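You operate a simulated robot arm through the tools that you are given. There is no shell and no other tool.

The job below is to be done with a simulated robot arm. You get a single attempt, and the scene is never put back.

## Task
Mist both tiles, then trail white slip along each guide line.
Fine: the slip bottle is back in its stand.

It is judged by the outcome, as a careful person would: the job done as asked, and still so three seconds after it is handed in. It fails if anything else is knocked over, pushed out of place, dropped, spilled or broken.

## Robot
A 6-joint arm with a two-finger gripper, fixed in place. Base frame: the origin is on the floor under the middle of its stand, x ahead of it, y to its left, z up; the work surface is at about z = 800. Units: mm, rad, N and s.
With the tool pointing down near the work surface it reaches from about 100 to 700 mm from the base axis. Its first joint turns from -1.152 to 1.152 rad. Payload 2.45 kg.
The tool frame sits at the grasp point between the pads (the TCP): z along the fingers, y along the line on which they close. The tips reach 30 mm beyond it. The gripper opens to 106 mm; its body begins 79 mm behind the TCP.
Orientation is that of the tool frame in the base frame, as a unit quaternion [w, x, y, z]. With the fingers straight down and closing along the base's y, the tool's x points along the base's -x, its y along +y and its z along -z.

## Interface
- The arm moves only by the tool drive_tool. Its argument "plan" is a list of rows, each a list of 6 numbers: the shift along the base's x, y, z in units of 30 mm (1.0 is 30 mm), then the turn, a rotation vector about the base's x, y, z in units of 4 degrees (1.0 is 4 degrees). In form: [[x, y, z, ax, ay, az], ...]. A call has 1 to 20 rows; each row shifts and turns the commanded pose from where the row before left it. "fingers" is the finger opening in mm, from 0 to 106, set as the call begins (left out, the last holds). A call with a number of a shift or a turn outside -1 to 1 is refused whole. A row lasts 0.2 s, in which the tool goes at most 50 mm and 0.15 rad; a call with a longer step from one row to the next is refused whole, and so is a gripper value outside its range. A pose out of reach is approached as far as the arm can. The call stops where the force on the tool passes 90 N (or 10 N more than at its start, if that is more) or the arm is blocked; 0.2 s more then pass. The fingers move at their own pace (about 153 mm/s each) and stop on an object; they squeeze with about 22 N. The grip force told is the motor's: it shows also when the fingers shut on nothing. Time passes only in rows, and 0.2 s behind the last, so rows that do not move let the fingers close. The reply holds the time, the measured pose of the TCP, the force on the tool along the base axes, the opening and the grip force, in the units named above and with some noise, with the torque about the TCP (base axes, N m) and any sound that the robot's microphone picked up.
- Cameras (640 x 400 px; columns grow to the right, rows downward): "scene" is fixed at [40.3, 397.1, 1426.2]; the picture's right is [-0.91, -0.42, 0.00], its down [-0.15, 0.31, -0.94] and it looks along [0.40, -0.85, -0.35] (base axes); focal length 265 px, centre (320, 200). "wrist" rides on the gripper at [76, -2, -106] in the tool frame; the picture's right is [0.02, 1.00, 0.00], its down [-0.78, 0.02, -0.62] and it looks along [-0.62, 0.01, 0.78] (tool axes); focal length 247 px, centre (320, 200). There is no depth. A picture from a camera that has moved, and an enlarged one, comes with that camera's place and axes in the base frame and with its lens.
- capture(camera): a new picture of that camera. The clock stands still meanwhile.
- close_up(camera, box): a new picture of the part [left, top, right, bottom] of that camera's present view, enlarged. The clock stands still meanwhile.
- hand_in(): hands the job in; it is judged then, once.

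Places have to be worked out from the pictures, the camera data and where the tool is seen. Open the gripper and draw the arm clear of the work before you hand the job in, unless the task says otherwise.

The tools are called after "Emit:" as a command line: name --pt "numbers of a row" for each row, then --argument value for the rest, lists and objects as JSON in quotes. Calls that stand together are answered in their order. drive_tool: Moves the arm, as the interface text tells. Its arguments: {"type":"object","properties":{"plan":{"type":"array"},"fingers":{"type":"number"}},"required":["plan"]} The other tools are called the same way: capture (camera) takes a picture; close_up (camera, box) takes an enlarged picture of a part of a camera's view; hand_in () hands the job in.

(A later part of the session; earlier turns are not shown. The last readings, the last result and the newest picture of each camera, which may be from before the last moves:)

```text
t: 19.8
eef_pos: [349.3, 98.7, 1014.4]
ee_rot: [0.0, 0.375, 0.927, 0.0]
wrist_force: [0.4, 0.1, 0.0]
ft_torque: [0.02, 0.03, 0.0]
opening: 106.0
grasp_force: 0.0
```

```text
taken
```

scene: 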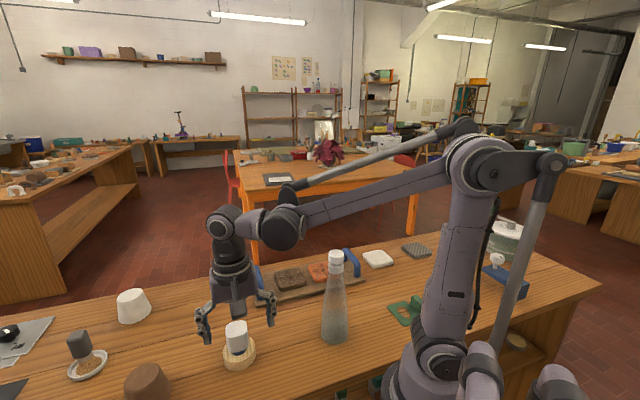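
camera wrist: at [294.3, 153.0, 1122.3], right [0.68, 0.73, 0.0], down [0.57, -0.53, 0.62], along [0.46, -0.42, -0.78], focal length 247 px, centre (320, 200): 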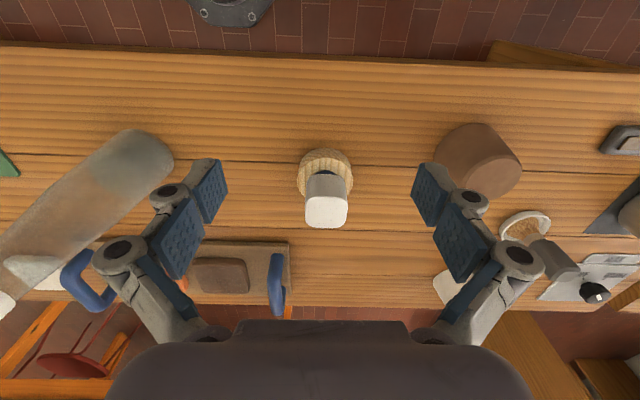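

The slip bottle's square body is nearly aligned with the tool's current yaw. I enlarge it for width, orientation and nozzle.

Emit:
close_up --camera "wrist" --box '[280, 140, 376, 240]'

Emit:
close_up --camera "scene" --box '[205, 310, 275, 375]'

```text
4.00 times, centred on (328, 190) of wrist
camera zoom: at [294.3, 153.0, 1122.3], right [0.68, 0.73, 0.0], down [0.57, -0.53, 0.62], along [0.46, -0.42, -0.78], focal length 988 px, centre (288, 240)
```

zoom: 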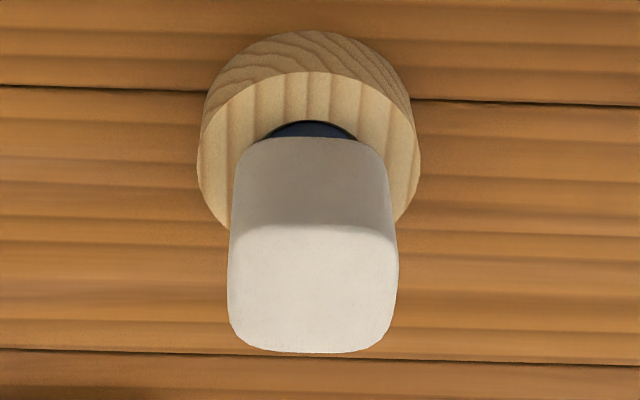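

```text
6.15 times, centred on (240, 342) of scene
camera zoom: at [40.3, 397.1, 1426.2], right [-0.91, -0.42, 0.0], down [-0.15, 0.31, -0.94], along [0.4, -0.85, -0.35], focal length 1628 px, centre (812, -677)
```

zoom: 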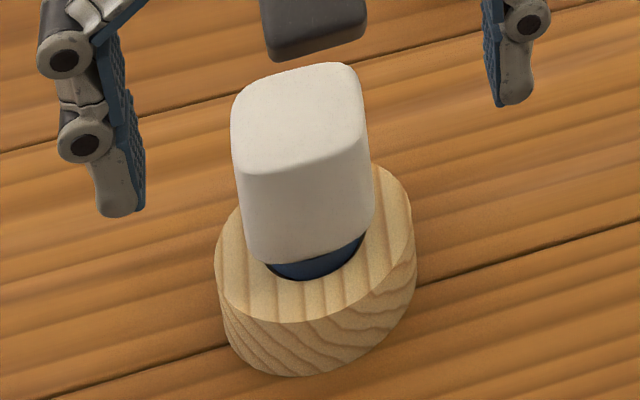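

The body is about 52 mm square, centred near (452,19), top z≈890, bottom of the white body just above the stand's rim (~840). I move to directly above it with fingers open and check centring before descending.

Emit:
drive_tool --pt "0.566 -0.449 -0.448 0 0 0" --pt "0.566 -0.449 -0.448 0 0 0" --pt "0.566 -0.449 -0.448 0 0 0" --pt "0.566 -0.449 -0.448 0 0 0" --pt "0.566 -0.449 -0.448 0 0 0" --pt "0.566 -0.449 -0.448 0 0 0" --fingers 106

Emit:
capture --camera "wrist"

Emit:
close_up --camera "scene" --box '[180, 260, 310, 380]'

```text
t: 21.2
eef_pos: [453.2, 18.6, 935.1]
ee_rot: [0.0, 0.374, 0.927, 0.0]
wrist_force: [-0.1, -0.3, 0.6]
ft_torque: [-0.01, 0.02, -0.02]
opening: 105.9
grasp_force: 0.0
```

```text
taken
camera wrist: at [397.8, 72.3, 1041.9], right [0.68, 0.73, 0.0], down [0.58, -0.53, 0.62], along [0.46, -0.42, -0.78], focal length 247 px, centre (320, 200)
```

wrist: 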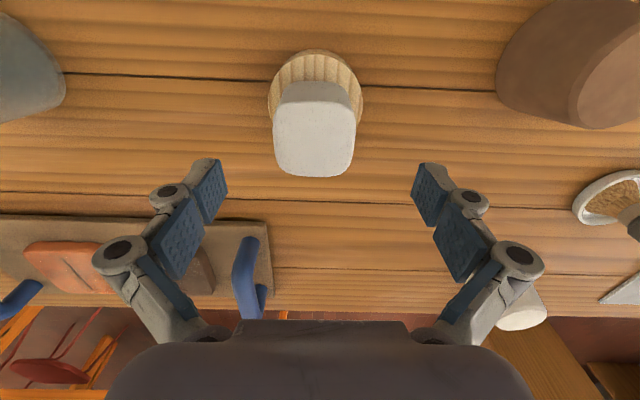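

```text
3.33 times, centred on (245, 320) of scene
camera zoom: at [40.3, 397.1, 1426.2], right [-0.91, -0.42, 0.0], down [-0.15, 0.31, -0.94], along [0.4, -0.85, -0.35], focal length 882 px, centre (570, -200)
```

zoom: 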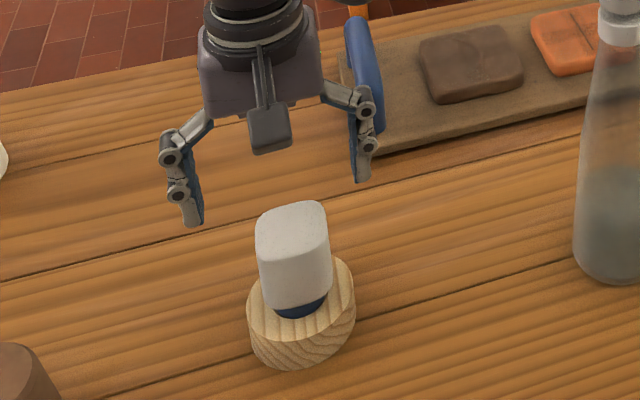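

The bottle centre computes to (449.5,20.5), within 2–3 mm of the tool axis. I correct by 2 mm and descend to z≈872 with fingers wide, keeping the tips above the stand.

Emit:
drive_tool --pt "-0.06 0.03 -0.42 0 0 0" --pt "0 0 -0.42 0 0 0" --pt "0 0 -0.42 0 0 0" --pt "0 0 -0.42 0 0 0" --pt "0 0 -0.42 0 0 0" --fingers 106

Emit:
capture --camera "wrist"

Emit:
close_up --camera "scene" --box '[180, 280, 300, 380]'

```text
t: 22.4
eef_pos: [450.7, 20.5, 871.5]
ee_rot: [0.0, 0.374, 0.927, 0.0]
wrist_force: [-0.6, -1.0, -0.5]
ft_torque: [-0.02, -0.01, 0.0]
opening: 106.1
grasp_force: 0.3
```

```text
taken
camera wrist: at [395.1, 73.8, 978.7], right [0.68, 0.73, 0.0], down [0.58, -0.53, 0.62], along [0.46, -0.42, -0.78], focal length 247 px, centre (320, 200)
```

wrist: 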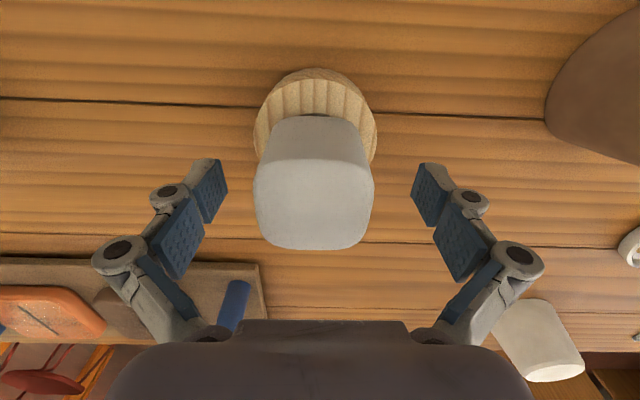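

```text
4.00 times, centred on (240, 330) of scene
camera zoom: at [40.3, 397.1, 1426.2], right [-0.91, -0.42, 0.0], down [-0.15, 0.31, -0.94], along [0.4, -0.85, -0.35], focal length 1058 px, centre (640, -320)
```

zoom: 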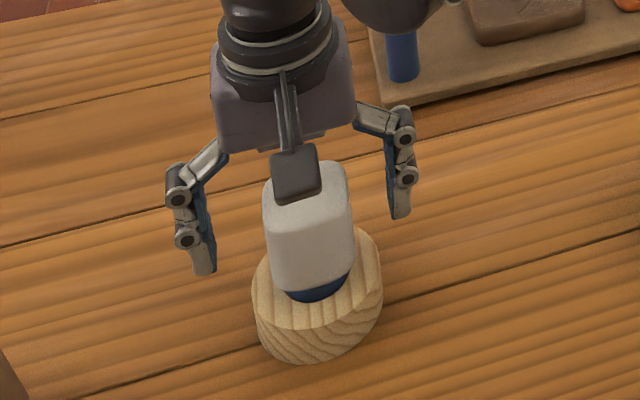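

The bottle is ~3 mm behind the tool along the viewing direction; I shift to match, then close gradually to 56 mm to approach the body without squeezing.

Emit:
drive_tool --pt "-0.07 0.047 0 0 0 0" --pt "0 0 0 0 0 0" --fingers 58

Emit:
drive_tool --pt "0 0 0 0 0 0" --fingers 54

Emit:
close_up --camera "wrist" --box '[200, 80, 440, 280]'

```text
t: 23.0
eef_pos: [448.7, 22.5, 871.6]
ee_rot: [0.0, 0.374, 0.927, 0.0]
wrist_force: [-0.2, -0.7, 0.8]
ft_torque: [0.0, 0.0, -0.01]
opening: 58.0
grasp_force: 0.1
```

```text
t: 23.4
eef_pos: [448.0, 22.3, 871.7]
ee_rot: [0.0, 0.375, 0.927, 0.0]
wrist_force: [-2.5, -1.7, 1.0]
ft_torque: [-0.08, 0.04, 0.01]
opening: 56.2
grasp_force: 1.4
```

```text
2.00 times, centred on (320, 180) of wrist
camera zoom: at [393.0, 75.0, 978.9], right [0.68, 0.73, 0.0], down [0.58, -0.53, 0.62], along [0.46, -0.42, -0.78], focal length 494 px, centre (320, 240)
```

zoom: 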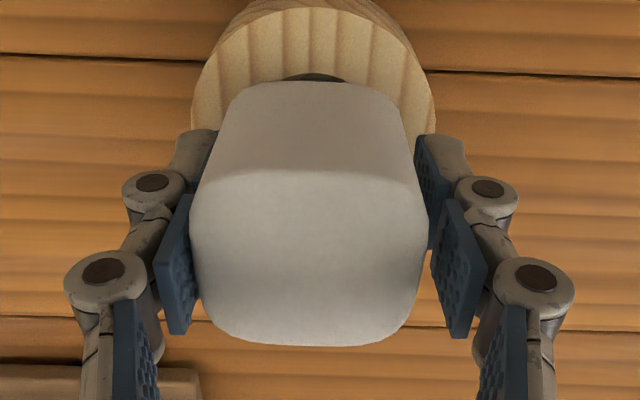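

The left finger touches first (small reaction along -u), so the bottle is ~1 mm toward -u from centre. I shift 1 mm that way and close a little more to see the contact width and force.

Emit:
drive_tool --pt "-0.024 -0.025 0 0 0 0" --pt "0 0 0 0 0 0" --fingers 55

Emit:
drive_tool --pt "0 0 0 0 0 0" --fingers 53

```text
t: 24.0
eef_pos: [447.9, 22.4, 871.3]
ee_rot: [-0.001, 0.374, 0.927, 0.0]
wrist_force: [0.0, -0.8, -0.8]
ft_torque: [-0.02, 0.0, 0.02]
opening: 55.5
grasp_force: 0.9
```

```text
t: 24.4
eef_pos: [447.8, 21.4, 871.9]
ee_rot: [0.0, 0.375, 0.927, 0.0]
wrist_force: [-1.8, -1.1, 0.4]
ft_torque: [-0.07, 0.1, -0.02]
opening: 54.6
grasp_force: 0.9
```

Contact width is about 54.5 mm with ~1 N. I close a bit further to learn how force rises with command.

Emit:
drive_tool --pt "-0.02 -0.02 0 0 0 0" --pt "0 0 0 0 0 0" --fingers 51

Emit:
drive_tool --pt "0 0 0 0 0 0" --fingers 49

```text
t: 25.0
eef_pos: [447.8, 20.3, 872.3]
ee_rot: [0.0, 0.375, 0.927, 0.0]
wrist_force: [-2.9, -2.0, 0.4]
ft_torque: [-0.04, 0.08, -0.06]
opening: 53.0
grasp_force: 1.9
```

```text
t: 25.4
eef_pos: [446.8, 20.3, 872.2]
ee_rot: [0.0, 0.375, 0.927, 0.001]
wrist_force: [-3.6, -3.1, 2.0]
ft_torque: [-0.09, 0.1, 0.01]
opening: 52.4
grasp_force: 1.8
```

The side force grew (~4.7 N), meaning the left finger still bears alone. I shift 2 mm more along -u to centre on the bottle.

Emit:
drive_tool --pt "-0.046 -0.048 0 0 0 0" --pt "0 0 0 0 0 0" --fingers 52

Emit:
close_up --camera "wrist" --box '[200, 80, 440, 280]'

Emit:
close_up --camera "scene" --box '[190, 300, 280, 375]'

```text
t: 26.0
eef_pos: [446.0, 18.9, 871.8]
ee_rot: [0.0, 0.375, 0.927, 0.0]
wrist_force: [1.1, 1.4, 0.4]
ft_torque: [0.04, 0.0, -0.02]
opening: 52.6
grasp_force: 0.4
```

```text
2.00 times, centred on (320, 180) of wrist
camera zoom: at [390.5, 72.8, 979.0], right [0.68, 0.73, 0.0], down [0.57, -0.53, 0.62], along [0.46, -0.42, -0.78], focal length 494 px, centre (320, 240)
```

zoom: 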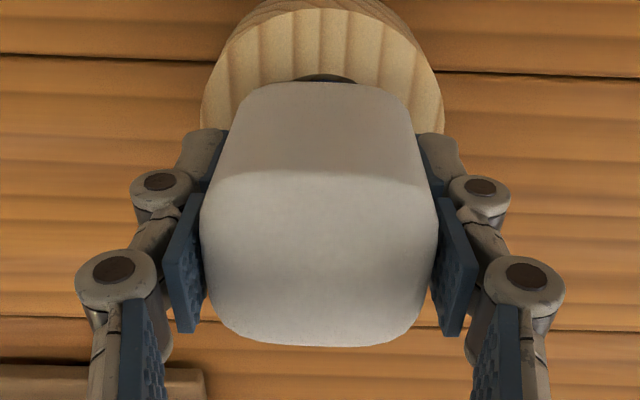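

```text
5.33 times, centred on (235, 338) of scene
camera zoom: at [40.3, 397.1, 1426.2], right [-0.91, -0.42, 0.0], down [-0.15, 0.31, -0.94], along [0.4, -0.85, -0.35], focal length 1411 px, centre (773, -533)
```

zoom: 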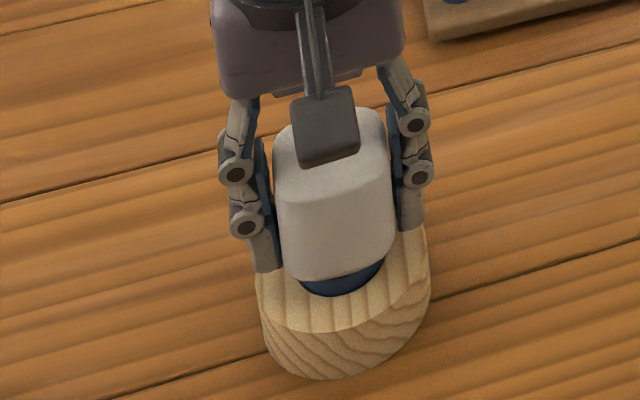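

Both pads now bear nearly evenly at 52.6 mm. I tighten in steps to see force vs. opening, keeping it gentle to avoid squirting slip.

Emit:
drive_tool --pt "0.01 0.01 0 0 0 0" --pt "0 0 0 0 0 0" --fingers 49

Emit:
drive_tool --pt "0 0 0 0 0 0" --pt "0 0 0 0 0 0" --fingers 45

```text
t: 26.6
eef_pos: [446.8, 19.9, 872.3]
ee_rot: [0.001, 0.374, 0.927, 0.001]
wrist_force: [3.8, 2.9, 7.5]
ft_torque: [0.11, -0.07, -0.02]
opening: 51.2
grasp_force: 22.0
```

```text
t: 27.2
eef_pos: [446.3, 19.1, 872.2]
ee_rot: [0.001, 0.375, 0.927, 0.001]
wrist_force: [4.2, 5.3, 9.9]
ft_torque: [0.19, -0.17, -0.05]
opening: 51.3
grasp_force: 22.0
```

At 49 mm commanded the grip already reaches the full 22 N on a rigid-ish 51.2 mm body. I test whether a lighter hold (command ~51) gives an intermediate force.

Emit:
drive_tool --pt "0 0 0 0 0 0" --pt "0 0 0 0 0 0" --fingers 51

Emit:
drive_tool --pt "0 0 0 0 0 0" --pt "0 0 0 0 0 0" --fingers 50.5

Emit:
close_up --camera "scene" --box '[190, 300, 280, 375]'

```text
t: 27.8
eef_pos: [445.5, 20.5, 872.4]
ee_rot: [-0.001, 0.375, 0.927, 0.001]
wrist_force: [0.6, 2.0, 1.2]
ft_torque: [0.07, -0.05, 0.0]
opening: 52.9
grasp_force: 1.6
```

```text
t: 28.4
eef_pos: [445.2, 21.1, 871.3]
ee_rot: [0.0, 0.374, 0.927, 0.0]
wrist_force: [1.5, 2.0, 0.3]
ft_torque: [0.02, -0.07, -0.02]
opening: 52.4
grasp_force: 1.7
```

```text
5.33 times, centred on (235, 338) of scene
camera zoom: at [40.3, 397.2, 1426.2], right [-0.91, -0.42, 0.0], down [-0.15, 0.31, -0.94], along [0.4, -0.85, -0.35], focal length 1411 px, centre (773, -533)
```

zoom: 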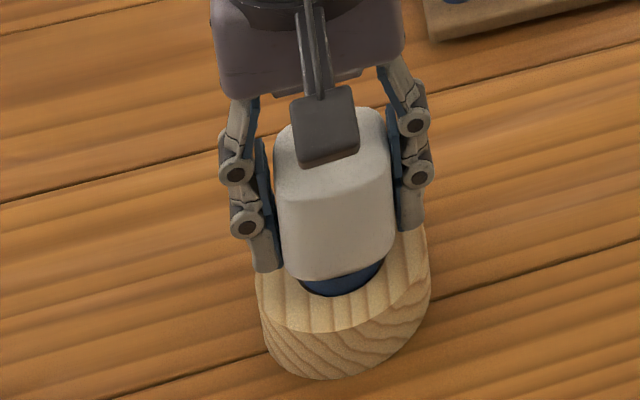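

Between 50.5 (1.7 N) and 49 (22 N) there should be an intermediate hold. I probe 50.0 and 49.6.

Emit:
drive_tool --pt "0 0 0 0 0 0" --pt "0 0 0 0 0 0" --fingers 50.0

Emit:
drive_tool --pt "0 0 0 0 0 0" --pt "0 0 0 0 0 0" --fingers 49.6

```text
t: 29.0
eef_pos: [446.0, 19.8, 872.8]
ee_rot: [0.0, 0.374, 0.927, -0.001]
wrist_force: [1.8, 2.3, 0.7]
ft_torque: [0.09, -0.07, 0.01]
opening: 52.1
grasp_force: 1.6
```

```text
t: 29.6
eef_pos: [445.4, 19.1, 872.0]
ee_rot: [0.0, 0.374, 0.927, 0.0]
wrist_force: [2.0, 1.9, 0.3]
ft_torque: [0.06, -0.08, -0.03]
opening: 52.1
grasp_force: 1.6
```

The readings fit a rigid ~51.2 mm body with one-sided contact; I shift 0.6 mm along +u to centre, then try commands near 51 to find a light two-sided grip.

Emit:
drive_tool --pt "0.014 0.0145 0 0 0 0" --pt "0 0 0 0 0 0" --fingers 50.6

Emit:
drive_tool --pt "0 0 0 0 0 0" --pt "0 0 0 0 0 0" --fingers 50.2

Emit:
drive_tool --pt "0 0 0 0 0 0" --pt "0 0 0 0 0 0" --fingers 49.8

```text
t: 30.2
eef_pos: [447.1, 20.2, 871.5]
ee_rot: [-0.001, 0.375, 0.927, 0.0]
wrist_force: [1.4, 2.9, 0.7]
ft_torque: [0.03, -0.04, 0.02]
opening: 52.0
grasp_force: 1.5
```

```text
t: 30.8
eef_pos: [447.0, 19.6, 871.5]
ee_rot: [0.0, 0.374, 0.927, 0.0]
wrist_force: [-0.1, 0.7, 0.6]
ft_torque: [0.02, -0.03, 0.0]
opening: 51.7
grasp_force: 9.6
```

```text
t: 31.4
eef_pos: [446.1, 21.1, 872.5]
ee_rot: [0.0, 0.375, 0.927, -0.001]
wrist_force: [1.1, 0.4, 1.2]
ft_torque: [0.01, 0.01, -0.01]
opening: 51.0
grasp_force: 21.8
```

A two-sided grip is centred now: 50.2 gives ~10 N, 49.8 gives ~22 N. I set about 50.25 for a moderate hold, then lift slowly and watch whether it comes up.

Emit:
drive_tool --pt "0 0 0 0 0 0" --pt "0 0 0 0 0 0" --fingers 50.25

Emit:
drive_tool --pt "0 0 0.1 0 0 0" --pt "0 0 0.15 0 0 0" --pt "0 0 0.15 0 0 0" --fingers 50.25

Emit:
close_up --camera "scene" --box '[190, 290, 280, 375]'

```text
t: 32.0
eef_pos: [447.1, 20.5, 872.1]
ee_rot: [0.0, 0.374, 0.927, 0.0]
wrist_force: [0.9, -0.2, 2.7]
ft_torque: [0.04, 0.02, -0.03]
opening: 50.9
grasp_force: 22.5
```

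```text
t: 32.8
eef_pos: [446.3, 19.8, 883.8]
ee_rot: [0.0, 0.374, 0.927, 0.0]
wrist_force: [-0.2, -0.4, -2.2]
ft_torque: [0.0, 0.0, -0.01]
opening: 51.0
grasp_force: 22.0
```

```text
4.71 times, centred on (235, 332) of scene
camera zoom: at [40.3, 397.1, 1426.2], right [-0.91, -0.42, 0.0], down [-0.15, 0.31, -0.94], along [0.4, -0.85, -0.35], focal length 1245 px, centre (720, -424)
```

zoom: 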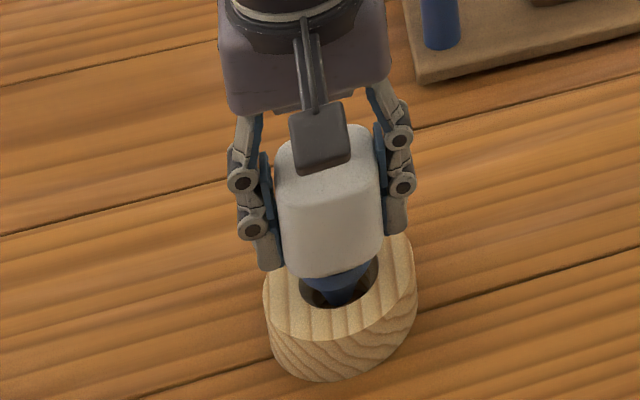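

The bottle is up 12 mm, blue cone nozzle visible, weight ~2 N, grip 22 N. I stay over the stand and try easing the command to lower the grip, checking for any dripping.

Emit:
drive_tool --pt "0 0 0 0 0 0" --pt "0 0 0 0 0 0" --fingers 50.7

Emit:
close_up --camera "scene" --box '[220, 335, 260, 375]'

Emit:
close_up --camera "wrist" --box '[200, 60, 440, 260]'

```text
t: 33.4
eef_pos: [445.8, 20.4, 884.0]
ee_rot: [0.0, 0.375, 0.927, 0.0]
wrist_force: [0.4, 1.1, -0.8]
ft_torque: [0.03, -0.01, 0.0]
opening: 51.7
grasp_force: 0.7
```

```text
10.00 times, centred on (240, 355) of scene
camera zoom: at [40.3, 397.1, 1426.2], right [-0.91, -0.42, 0.0], down [-0.15, 0.31, -0.94], along [0.4, -0.85, -0.35], focal length 2646 px, centre (1120, -1350)
```

zoom: 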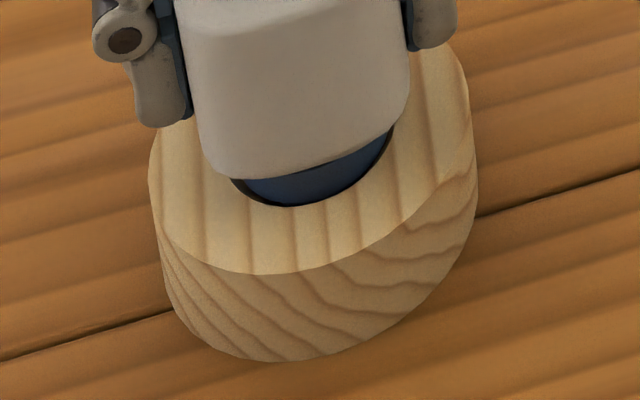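

```text
2.00 times, centred on (320, 160) of wrist
camera zoom: at [391.3, 73.3, 990.9], right [0.68, 0.73, 0.0], down [0.58, -0.53, 0.62], along [0.46, -0.42, -0.78], focal length 494 px, centre (320, 280)
```

zoom: 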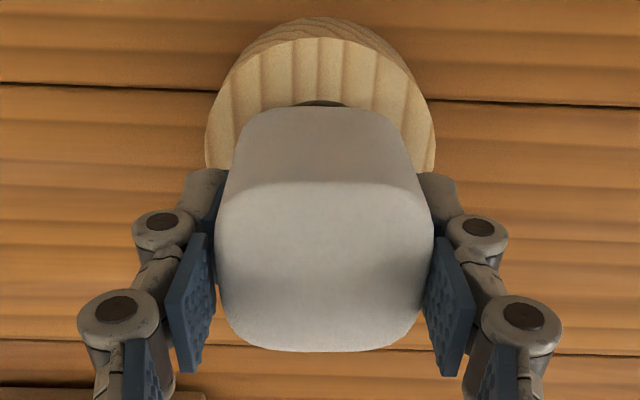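

It settled back into its stand at the weak hold, harmlessly. I go back down 12 mm and re-grip, stepping the command to find an intermediate force of ~8–12 N.

Emit:
drive_tool --pt "0 0 0 0 0 0" --pt "0 0 -0.2 0 0 0" --pt "0 0 -0.2 0 0 0" --fingers 54

Emit:
drive_tool --pt "0 0 0 0 0 0" --pt "0 0 0 0 0 0" --fingers 50.4

Emit:
drive_tool --pt "0 0 0 0 0 0" --pt "0 0 0 0 0 0" --fingers 50.3

```text
t: 34.2
eef_pos: [445.9, 20.1, 873.7]
ee_rot: [0.0, 0.375, 0.927, 0.0]
wrist_force: [0.7, -0.7, 0.1]
ft_torque: [0.01, 0.01, 0.02]
opening: 53.5
grasp_force: 0.0
```

```text
t: 34.8
eef_pos: [446.2, 21.1, 872.6]
ee_rot: [0.0, 0.375, 0.927, 0.001]
wrist_force: [0.1, 1.0, 0.6]
ft_torque: [0.04, 0.01, -0.05]
opening: 51.5
grasp_force: 22.4
```

```text
t: 35.4
eef_pos: [446.5, 21.3, 872.1]
ee_rot: [0.0, 0.375, 0.927, -0.001]
wrist_force: [1.0, 0.6, 0.5]
ft_torque: [0.02, -0.01, -0.04]
opening: 51.6
grasp_force: 21.1
```

50.4 gives the full 22 N. I try slightly wider commands to find the transition.

Emit:
drive_tool --pt "0 0 0 0 0 0" --pt "0 0 0 0 0 0" --fingers 50.6

Emit:
drive_tool --pt "0 0 0 0 0 0" --pt "0 0 0 0 0 0" --fingers 50.8

Emit:
drive_tool --pt "0 0 0 0 0 0" --pt "0 0 0 0 0 0" --fingers 51.0

```text
t: 36.0
eef_pos: [447.1, 19.3, 871.9]
ee_rot: [0.0, 0.374, 0.927, 0.0]
wrist_force: [0.5, 1.6, 2.0]
ft_torque: [0.01, 0.01, -0.01]
opening: 51.8
grasp_force: 21.2
```

```text
t: 36.6
eef_pos: [447.4, 20.4, 871.3]
ee_rot: [0.0, 0.374, 0.927, 0.0]
wrist_force: [0.2, 1.6, 1.9]
ft_torque: [0.04, -0.02, 0.0]
opening: 51.5
grasp_force: 21.4
```

```text
t: 37.2
eef_pos: [447.5, 20.6, 872.2]
ee_rot: [0.0, 0.375, 0.927, 0.0]
wrist_force: [0.7, 0.2, -0.5]
ft_torque: [-0.01, -0.01, -0.03]
opening: 51.8
grasp_force: 0.5
```

The grip is essentially on/off at ~22 N. I take the full grip and raise the nozzle just above the stand's hole to see whether a 22 N hold makes slip run – any drip would stay in the stand.

Emit:
drive_tool --pt "0 0 0 0 0 0" --pt "0 0 0.15 0 0 0" --pt "0 0 0.25 0 0 0" --pt "0 0 0.25 0 0 0" --pt "0 0 0.25 0 0 0" --fingers 50.2

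Emit:
close_up --camera "scene" --box '[210, 315, 270, 375]'

Emit:
close_up --camera "wrist" --box '[200, 0, 440, 200]'

```text
t: 38.4
eef_pos: [447.1, 18.3, 899.5]
ee_rot: [0.0, 0.374, 0.927, 0.0]
wrist_force: [-0.4, -0.2, -1.0]
ft_torque: [-0.02, 0.02, -0.03]
opening: 51.3
grasp_force: 21.8
```

```text
6.67 times, centred on (240, 345) of scene
camera zoom: at [40.3, 397.1, 1426.2], right [-0.91, -0.42, 0.0], down [-0.15, 0.31, -0.94], along [0.4, -0.85, -0.35], focal length 1764 px, centre (853, -767)
```

zoom: 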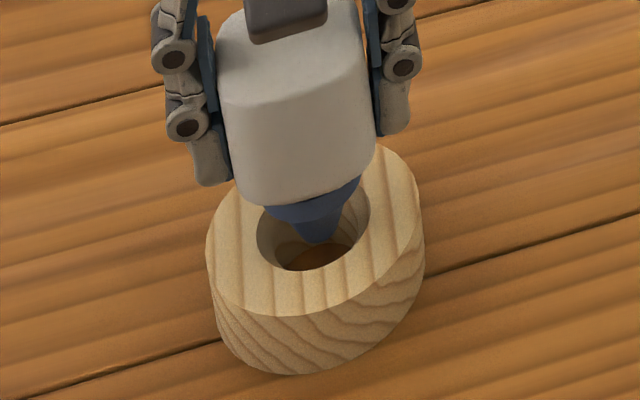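

```text
2.00 times, centred on (320, 100) of wrist
camera zoom: at [391.0, 72.4, 1005.8], right [0.68, 0.73, 0.0], down [0.58, -0.53, 0.62], along [0.46, -0.42, -0.78], focal length 494 px, centre (320, 400)
```

zoom: 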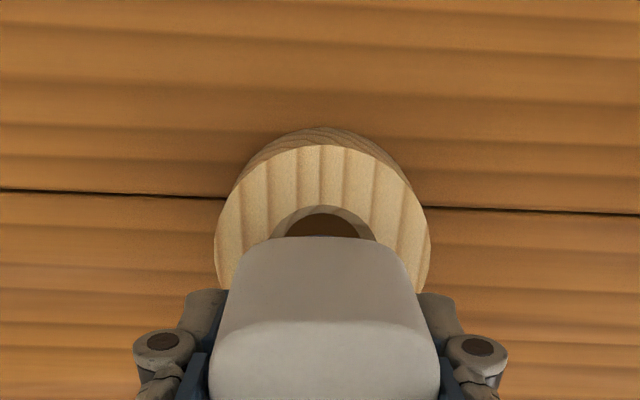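

No white slip in the hole, so gripping in the stand doesn't leak so far. To be careful in transit I'd prefer a softer hold: I lower it back to its seat, relax, and close in fine steps to get a moderate force.

Emit:
drive_tool --pt "0 0 -0.25 0 0 0" --pt "0 0 -0.25 0 0 0" --pt "0 0 -0.25 0 0 0" --pt "0 0 -0.15 0 0 0" --fingers 50.2

Emit:
drive_tool --pt "0 0 0 0 0 0" --pt "0 0 0 0 0 0" --fingers 51.4

Emit:
drive_tool --pt "0 0 0 0 0 0" --pt "0 0 0 0 0 0" --fingers 50.9

Emit:
drive_tool --pt "0 0 0 0 0 0" --pt "0 0 0 0 0 0" --fingers 50.7

Emit:
drive_tool --pt "0 0 0 0 0 0" --pt "0 0 0 0 0 0" --fingers 50.5

```text
t: 39.4
eef_pos: [447.8, 19.7, 873.1]
ee_rot: [0.0, 0.374, 0.927, 0.0]
wrist_force: [1.0, 0.2, 16.5]
ft_torque: [0.07, 0.03, -0.02]
opening: 51.3
grasp_force: 21.9
```

```text
t: 40.0
eef_pos: [446.0, 20.1, 872.3]
ee_rot: [0.0, 0.375, 0.927, 0.0]
wrist_force: [0.3, -0.3, 0.1]
ft_torque: [0.02, 0.02, 0.02]
opening: 51.7
grasp_force: 0.4
```

```text
t: 40.6
eef_pos: [447.1, 20.7, 871.8]
ee_rot: [0.0, 0.375, 0.927, 0.0]
wrist_force: [-0.7, -0.6, -0.9]
ft_torque: [-0.01, -0.02, 0.02]
opening: 51.8
grasp_force: 0.5
```

```text
t: 41.2
eef_pos: [447.3, 19.9, 871.5]
ee_rot: [0.0, 0.375, 0.927, 0.0]
wrist_force: [-0.2, -0.2, 0.0]
ft_torque: [0.0, 0.0, -0.02]
opening: 51.7
grasp_force: 0.9
```

```text
t: 41.8
eef_pos: [447.2, 20.7, 872.1]
ee_rot: [0.0, 0.374, 0.927, 0.0]
wrist_force: [0.1, 0.9, 0.3]
ft_torque: [-0.03, 0.01, 0.01]
opening: 52.0
grasp_force: 1.1
```

Force rises only ~1 N per mm here, then jumps. I continue in fine steps, letting it settle at each.

Emit:
drive_tool --pt "0 0 0 0 0 0" --pt "0 0 0 0 0 0" --pt "0 0 0 0 0 0" --fingers 50.3

Emit:
drive_tool --pt "0 0 0 0 0 0" --pt "0 0 0 0 0 0" --pt "0 0 0 0 0 0" --fingers 50.1

Emit:
drive_tool --pt "0 0 0 0 0 0" --pt "0 0 0 0 0 0" --pt "0 0 0 0 0 0" --fingers 49.9

```text
t: 42.6
eef_pos: [446.2, 19.9, 871.8]
ee_rot: [0.0, 0.375, 0.927, 0.0]
wrist_force: [-0.4, -0.1, 1.4]
ft_torque: [-0.02, 0.02, 0.02]
opening: 51.5
grasp_force: 10.5
```

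```text
t: 43.4
eef_pos: [446.6, 20.4, 872.2]
ee_rot: [0.0, 0.374, 0.927, 0.0]
wrist_force: [1.1, 0.3, 1.6]
ft_torque: [-0.01, 0.0, 0.03]
opening: 51.4
grasp_force: 21.7
```

```text
t: 44.2
eef_pos: [446.3, 19.9, 872.2]
ee_rot: [0.0, 0.375, 0.927, 0.0]
wrist_force: [-0.5, 0.5, -0.5]
ft_torque: [-0.02, 0.03, -0.02]
opening: 51.3
grasp_force: 0.9
```

The reading dropped to 0.9 N at 49.9, so it may be time dependent. I hold the same command and read again, then a slightly tighter one.

Emit:
drive_tool --pt "0 0 0 0 0 0" --pt "0 0 0 0 0 0"

Emit:
drive_tool --pt "0 0 0 0 0 0" --pt "0 0 0 0 0 0" --fingers 49.5

Emit:
drive_tool --pt "0 0 0 0 0 0" --pt "0 0 0 0 0 0" --fingers 49

Emit:
drive_tool --pt "0 0 0 0 0 0" --pt "0 0 0 0 0 0" --fingers 47

```text
t: 44.8
eef_pos: [446.7, 19.7, 871.8]
ee_rot: [0.0, 0.374, 0.927, 0.0]
wrist_force: [0.8, 0.2, 1.1]
ft_torque: [-0.03, -0.05, -0.02]
opening: 51.5
grasp_force: 9.7
```

```text
t: 45.4
eef_pos: [447.0, 19.6, 872.1]
ee_rot: [-0.001, 0.375, 0.927, 0.0]
wrist_force: [0.5, 0.2, 2.4]
ft_torque: [0.03, 0.01, 0.04]
opening: 50.9
grasp_force: 21.9
```

```text
t: 46.0
eef_pos: [446.7, 19.8, 871.8]
ee_rot: [0.0, 0.375, 0.927, 0.0]
wrist_force: [0.1, 0.0, 3.0]
ft_torque: [0.01, 0.01, -0.01]
opening: 50.6
grasp_force: 21.7
```

```text
t: 46.6
eef_pos: [447.2, 20.6, 871.5]
ee_rot: [0.0, 0.375, 0.927, 0.0]
wrist_force: [0.0, 0.5, 3.6]
ft_torque: [0.03, -0.04, 0.0]
opening: 51.0
grasp_force: 21.9
```

The firm grip is 22 N for any command ≤49.5. I lift at that grip until the tip just clears the stand's rim, directly above its hole, and look for any flow.

Emit:
drive_tool --pt "0 0 0.2 0 0 0" --pt "0 0 0.3 0 0 0" --pt "0 0 0.3 0 0 0" --pt "0 0 0.3 0 0 0" --pt "0 0 0.3 0 0 0" --fingers 49.4

Emit:
close_up --camera "scene" --box '[210, 310, 270, 370]'

Emit:
close_up --camera "wrist" --box '[200, 0, 440, 200]'

```text
t: 47.8
eef_pos: [446.7, 21.1, 914.3]
ee_rot: [0.0, 0.374, 0.927, 0.0]
wrist_force: [0.6, 0.4, -1.3]
ft_torque: [-0.03, 0.0, 0.03]
opening: 51.0
grasp_force: 22.3
```

```text
6.67 times, centred on (240, 340) of scene
camera zoom: at [40.3, 397.1, 1426.2], right [-0.91, -0.42, 0.0], down [-0.15, 0.31, -0.94], along [0.4, -0.85, -0.35], focal length 1764 px, centre (853, -733)
```

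zoom: 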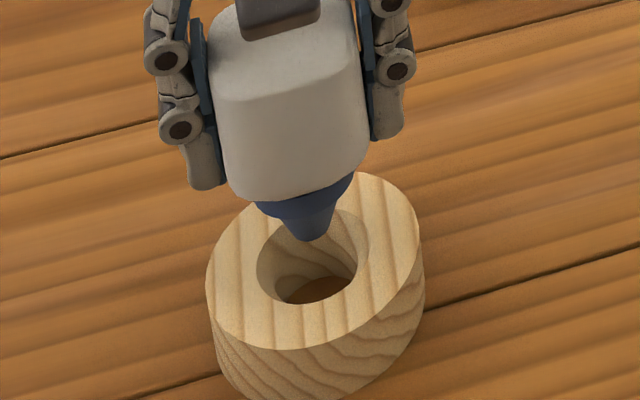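

```text
2.00 times, centred on (320, 100) of wrist
camera zoom: at [391.0, 73.5, 1021.2], right [0.68, 0.73, 0.0], down [0.58, -0.53, 0.62], along [0.46, -0.42, -0.78], focal length 494 px, centre (320, 400)
```

zoom: 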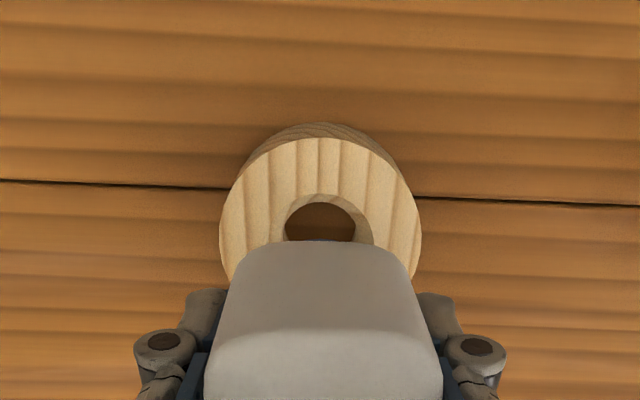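

No flow with the tip at the rim. I raise another 20 mm straight above the hole and wait a second to be sure it doesn't drip at this grip.

Emit:
drive_tool --pt "0 0 0.35 0 0 0" --pt "0 0 0.35 0 0 0" --pt "0 0 0 0 0 0" --pt "0 0 0 0 0 0" --pt "0 0 0 0 0 0"

Emit:
close_up --camera "scene" --box '[210, 300, 270, 360]'

Emit:
capture --camera "wrist"

```text
t: 49.0
eef_pos: [446.0, 20.6, 935.1]
ee_rot: [-0.001, 0.374, 0.927, 0.0]
wrist_force: [-0.1, 0.2, -1.4]
ft_torque: [0.01, 0.0, -0.02]
opening: 50.7
grasp_force: 21.7
```

```text
6.67 times, centred on (240, 330) of scene
camera zoom: at [40.3, 397.1, 1426.2], right [-0.91, -0.42, 0.0], down [-0.15, 0.31, -0.94], along [0.4, -0.85, -0.35], focal length 1764 px, centre (853, -667)
```

zoom: 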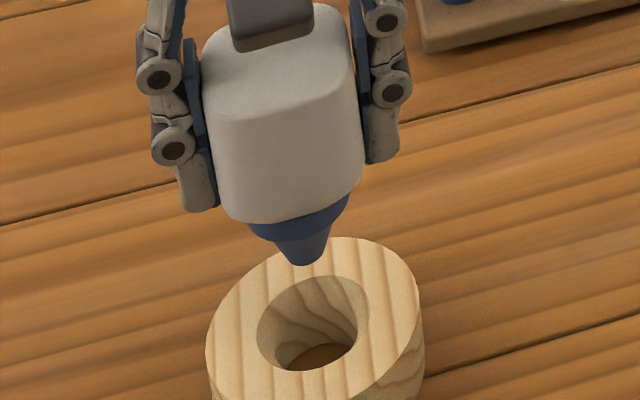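

```text
taken
camera wrist: at [390.9, 73.2, 1042.3], right [0.68, 0.73, 0.0], down [0.58, -0.53, 0.62], along [0.46, -0.42, -0.78], focal length 247 px, centre (320, 200)
```

wrist: 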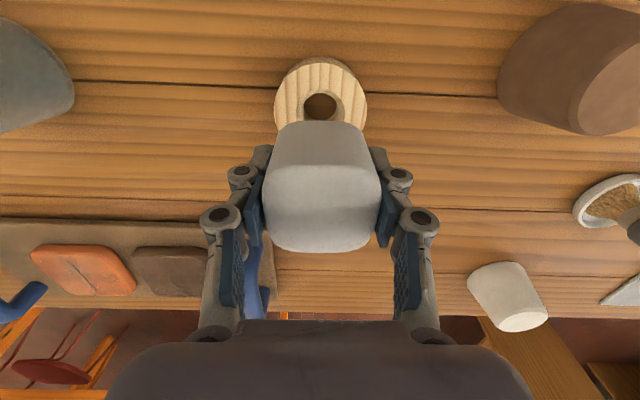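

It doesn't drip in the air at this grip. I enlarge the wrist view to locate the stand hole's centre and the bottle's position in the fingers.

Emit:
close_up --camera "wrist" --box '[256, 40, 384, 120]'

Emit:
close_up --camera "wrist" --box '[240, 110, 400, 260]'

```text
5.00 times, centred on (320, 80) of wrist
camera zoom: at [390.9, 73.2, 1042.3], right [0.68, 0.73, 0.0], down [0.58, -0.53, 0.62], along [0.46, -0.42, -0.78], focal length 1235 px, centre (320, 800)
```

zoom: 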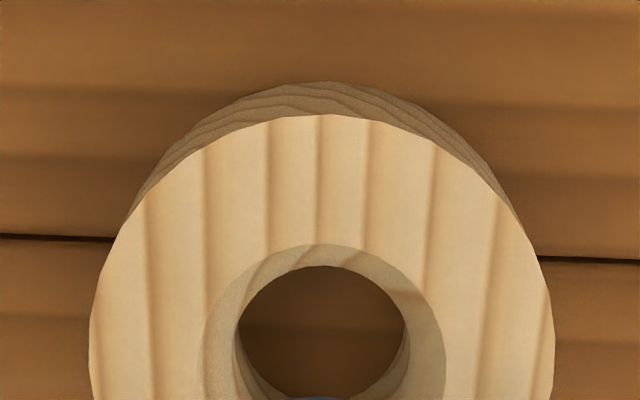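

```text
2.67 times, centred on (320, 185) of wrist
camera zoom: at [390.9, 73.2, 1042.3], right [0.68, 0.73, 0.0], down [0.58, -0.53, 0.62], along [0.46, -0.42, -0.78], focal length 659 px, centre (320, 240)
```

zoom: 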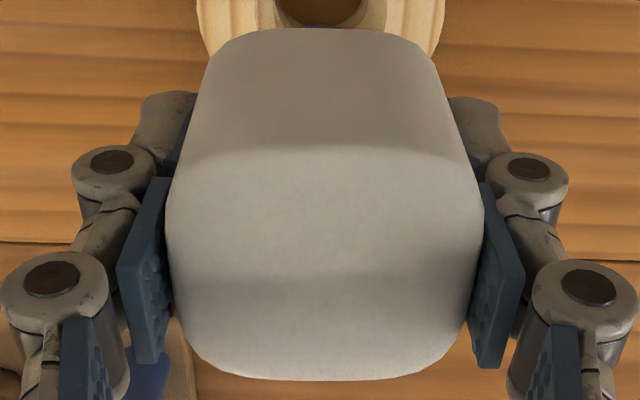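

The bottle axis coincides with the tool axis within ~1 mm and the tip is roughly 72 mm below the TCP. I lift to z≈995 and carry it to above and slightly beyond the middle of the board, so the wrist camera can see both tiles past the bottle.

Emit:
drive_tool --pt "0 0 1 0 0 0" --pt "0 0 1 0 0 0" --pt "0.032 -0.6 0 0 0 0" --pt "0.032 -0.949 0 0 0 0" --pt "0.032 -0.949 0 0 0 0" --pt "0.032 -0.949 0 0 0 0" --pt "0.032 -0.949 0 0 0 0" --pt "0.032 -0.949 0 0 0 0" --pt "0.032 -0.949 0 0 0 0" --pt "0.032 -0.949 0 0 0 0" --pt "0.032 -0.949 0 0 0 0" --pt "0.032 -0.949 0 0 0 0" --pt "0.032 -0.949 0 0 0 0" --pt "0.032 -0.949 0 0 0 0" --pt "0.032 -0.349 0 0 0 0" --fingers 49.4

Emit:
capture --camera "wrist"

Emit:
capture --camera "scene"

```text
t: 52.2
eef_pos: [459.4, -322.0, 995.1]
ee_rot: [0.0, 0.375, 0.927, 0.0]
wrist_force: [0.5, -0.9, -1.0]
ft_torque: [0.0, -0.02, 0.01]
opening: 50.9
grasp_force: 22.0
```

```text
taken
camera wrist: at [403.4, -268.9, 1102.0], right [0.68, 0.73, 0.0], down [0.58, -0.53, 0.62], along [0.46, -0.42, -0.78], focal length 247 px, centre (320, 200)
```

wrist: 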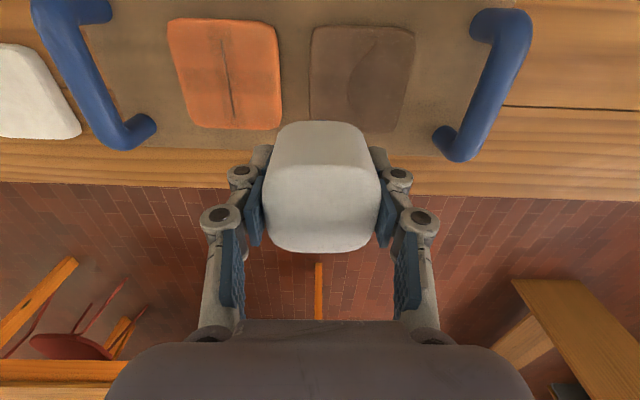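

```text
taken
```

scene: 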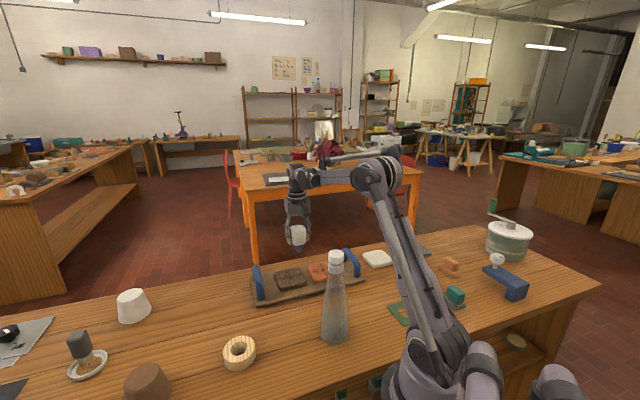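

Both tiles are visible past the bottle, still damp. I enlarge each to locate the guide lines precisely.

Emit:
close_up --camera "wrist" --box '[160, 10, 290, 136]'

Emit:
close_up --camera "wrist" --box '[295, 10, 425, 136]'

```text
3.17 times, centred on (225, 73) of wrist
camera zoom: at [403.4, -268.9, 1102.0], right [0.68, 0.73, 0.0], down [0.58, -0.53, 0.62], along [0.46, -0.42, -0.78], focal length 784 px, centre (622, 603)
```

zoom: 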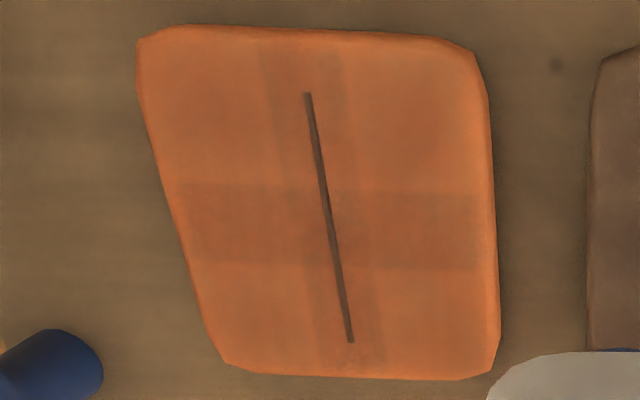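

```text
3.17 times, centred on (360, 73) of wrist
camera zoom: at [403.4, -268.9, 1102.0], right [0.68, 0.73, 0.0], down [0.58, -0.53, 0.62], along [0.46, -0.42, -0.78], focal length 784 px, centre (193, 603)
```

zoom: 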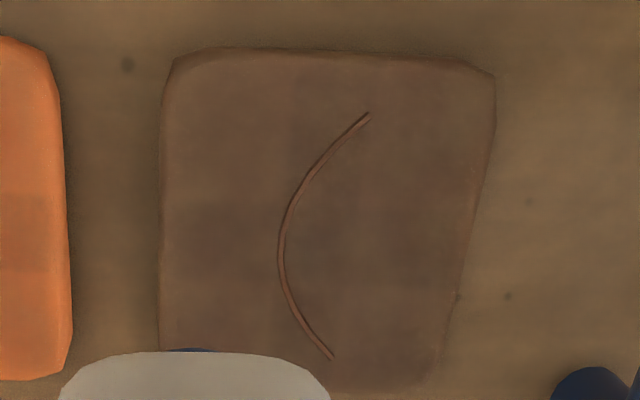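

Lines are located: the straight one runs along the view's depth direction at about u≈-93 mm, w from -48 to +25 mm relative to the tool. I move so the far (robot-side) end of the straight line lies directly beneath the camera at lower height, which gives a reading independent of tile height.

Emit:
drive_tool --pt "-0.316 -0.538 0 0 0 0" --pt "-0.316 -0.538 -0.3 0 0 0" --pt "-0.316 -0.538 -0.5 0 0 0" --pt "-0.316 -0.538 -0.5 0 0 0" --pt "-0.316 -0.538 -0.533 0 0 0" --fingers 49.4

Emit:
capture --camera "wrist"

Emit:
close_up --camera "wrist" --box '[240, 0, 400, 100]'

Emit:
close_up --camera "scene" --box '[250, 220, 370, 300]'

```text
t: 53.4
eef_pos: [412.1, -403.0, 940.4]
ee_rot: [0.0, 0.374, 0.927, 0.0]
wrist_force: [0.2, -0.5, -2.1]
ft_torque: [0.0, 0.01, 0.02]
opening: 51.0
grasp_force: 21.7
```

```text
taken
camera wrist: at [356.4, -349.6, 1046.7], right [0.68, 0.73, 0.0], down [0.58, -0.53, 0.62], along [0.46, -0.42, -0.78], focal length 247 px, centre (320, 200)
```

wrist: 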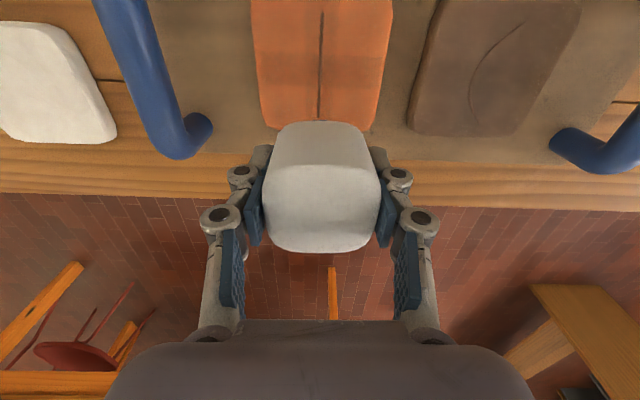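

```text
4.00 times, centred on (320, 50) of wrist
camera zoom: at [356.4, -349.6, 1046.7], right [0.68, 0.73, 0.0], down [0.58, -0.53, 0.62], along [0.46, -0.42, -0.78], focal length 988 px, centre (320, 800)
```

zoom: 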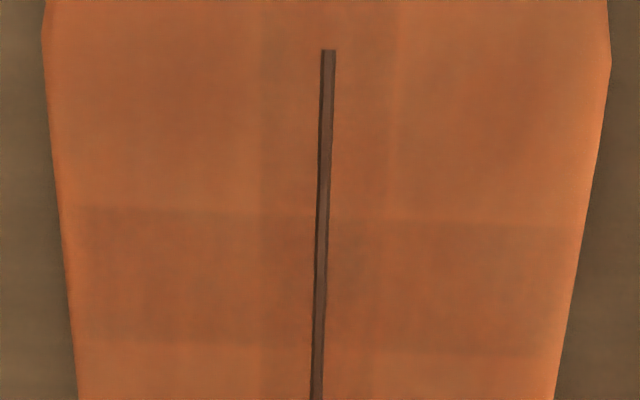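

```text
5.00 times, centred on (310, 260) of scene
camera zoom: at [40.3, 397.1, 1426.2], right [-0.91, -0.42, 0.0], down [-0.15, 0.31, -0.94], along [0.4, -0.85, -0.35], focal length 1323 px, centre (370, -100)
```

zoom: 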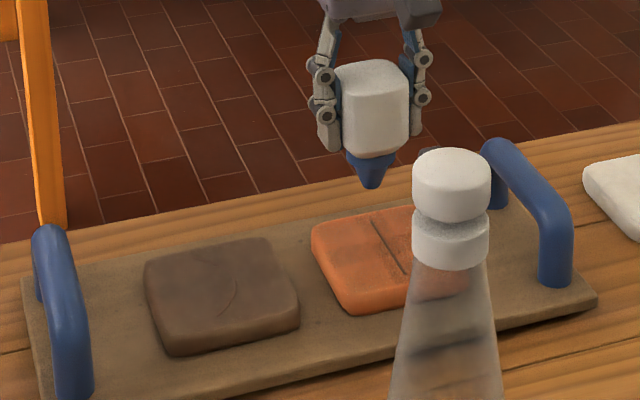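

Combining views gives tile top z≈836 and the straight line running from about (360,-354) to (411,-405). The tip is ~72 mm below TCP. I move the nozzle above the robot-side end of the line with ~15 mm clearance and check alignment in the scene camera.

Emit:
drive_tool --pt "-0.566 0.542 0 0 0 0" --pt "-0.566 0.542 0 0 0 0" --pt "-0.566 0.542 -0.25 0 0 0" --pt "0 0 -0.25 0 0 0" --fingers 49.4

Emit:
close_up --camera "scene" --box '[270, 230, 370, 300]'

Emit:
close_up --camera "wrist" --box '[200, 0, 440, 150]'

```text
t: 54.4
eef_pos: [361.3, -353.9, 925.7]
ee_rot: [0.0, 0.375, 0.927, 0.0]
wrist_force: [-1.2, -0.1, -1.2]
ft_torque: [0.0, 0.03, -0.01]
opening: 51.0
grasp_force: 21.6
```

```text
5.71 times, centred on (320, 265) of scene
camera zoom: at [40.3, 397.1, 1426.2], right [-0.91, -0.42, 0.0], down [-0.15, 0.31, -0.94], along [0.4, -0.85, -0.35], focal length 1512 px, centre (320, -171)
```

zoom: 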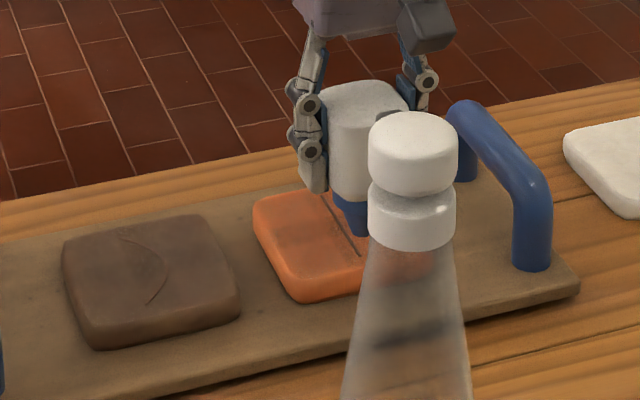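

```text
2.67 times, centred on (320, 75) of wrist
camera zoom: at [304.9, -300.6, 1031.8], right [0.68, 0.73, 0.0], down [0.58, -0.53, 0.62], along [0.46, -0.42, -0.78], focal length 659 px, centre (320, 533)
```

zoom: 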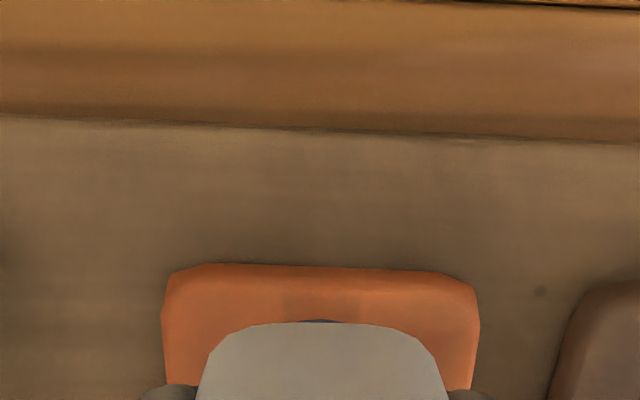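

The tip appears right above the line's end (within ~1 mm laterally) and ~16 mm up, matching the estimate. I lower ~10 mm and look again.

Emit:
drive_tool --pt "0 0 -0.12 0 0 0" --pt "0 0 -0.12 0 0 0" --pt "0 0 -0.1 0 0 0" --fingers 49.4

Emit:
close_up --camera "scene" --box '[300, 245, 350, 285]'

```text
t: 55.2
eef_pos: [360.5, -353.5, 915.2]
ee_rot: [-0.001, 0.375, 0.927, 0.0]
wrist_force: [-0.1, -0.5, -2.3]
ft_torque: [0.02, 0.03, 0.0]
opening: 51.0
grasp_force: 22.2
```

```text
10.00 times, centred on (325, 265) of scene
camera zoom: at [40.3, 397.1, 1426.2], right [-0.91, -0.42, 0.0], down [-0.15, 0.31, -0.94], along [0.4, -0.85, -0.35], focal length 2646 px, centre (270, -450)
```

zoom: 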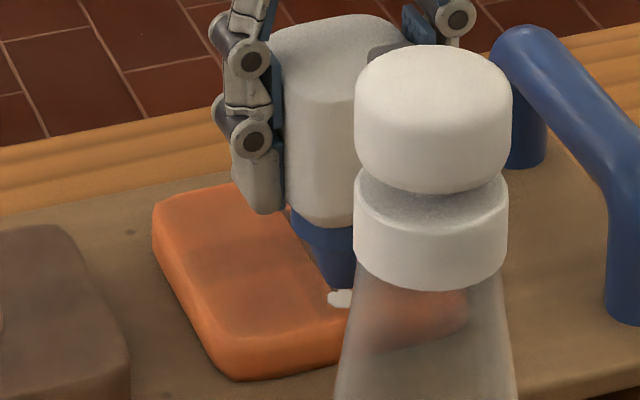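

White slip is appearing exactly at the line's end – the bottle flows at this grip when the tip is close to the tile. I lower 2 mm more and begin trailing along the line right away, then check the bead.

Emit:
drive_tool --pt "0.1181 -0.1176 -0.06 0 0 0" --pt "0.1181 -0.1176 0 0 0 0" --pt "0.1181 -0.1176 0 0 0 0" --pt "0.1181 -0.1176 0 0 0 0" --fingers 49.4

Emit:
close_up --camera "scene" --box '[300, 245, 350, 285]'

```text
t: 56.2
eef_pos: [374.4, -367.7, 913.1]
ee_rot: [0.0, 0.374, 0.927, 0.0]
wrist_force: [0.5, 0.4, -1.7]
ft_torque: [0.0, 0.01, 0.0]
opening: 50.8
grasp_force: 22.3
```

```text
10.00 times, centred on (325, 265) of scene
camera zoom: at [40.3, 397.1, 1426.2], right [-0.91, -0.42, 0.0], down [-0.15, 0.31, -0.94], along [0.4, -0.85, -0.35], focal length 2646 px, centre (270, -450)
```

zoom: 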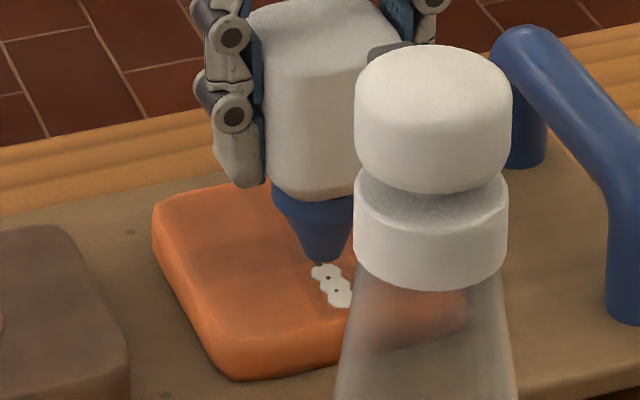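

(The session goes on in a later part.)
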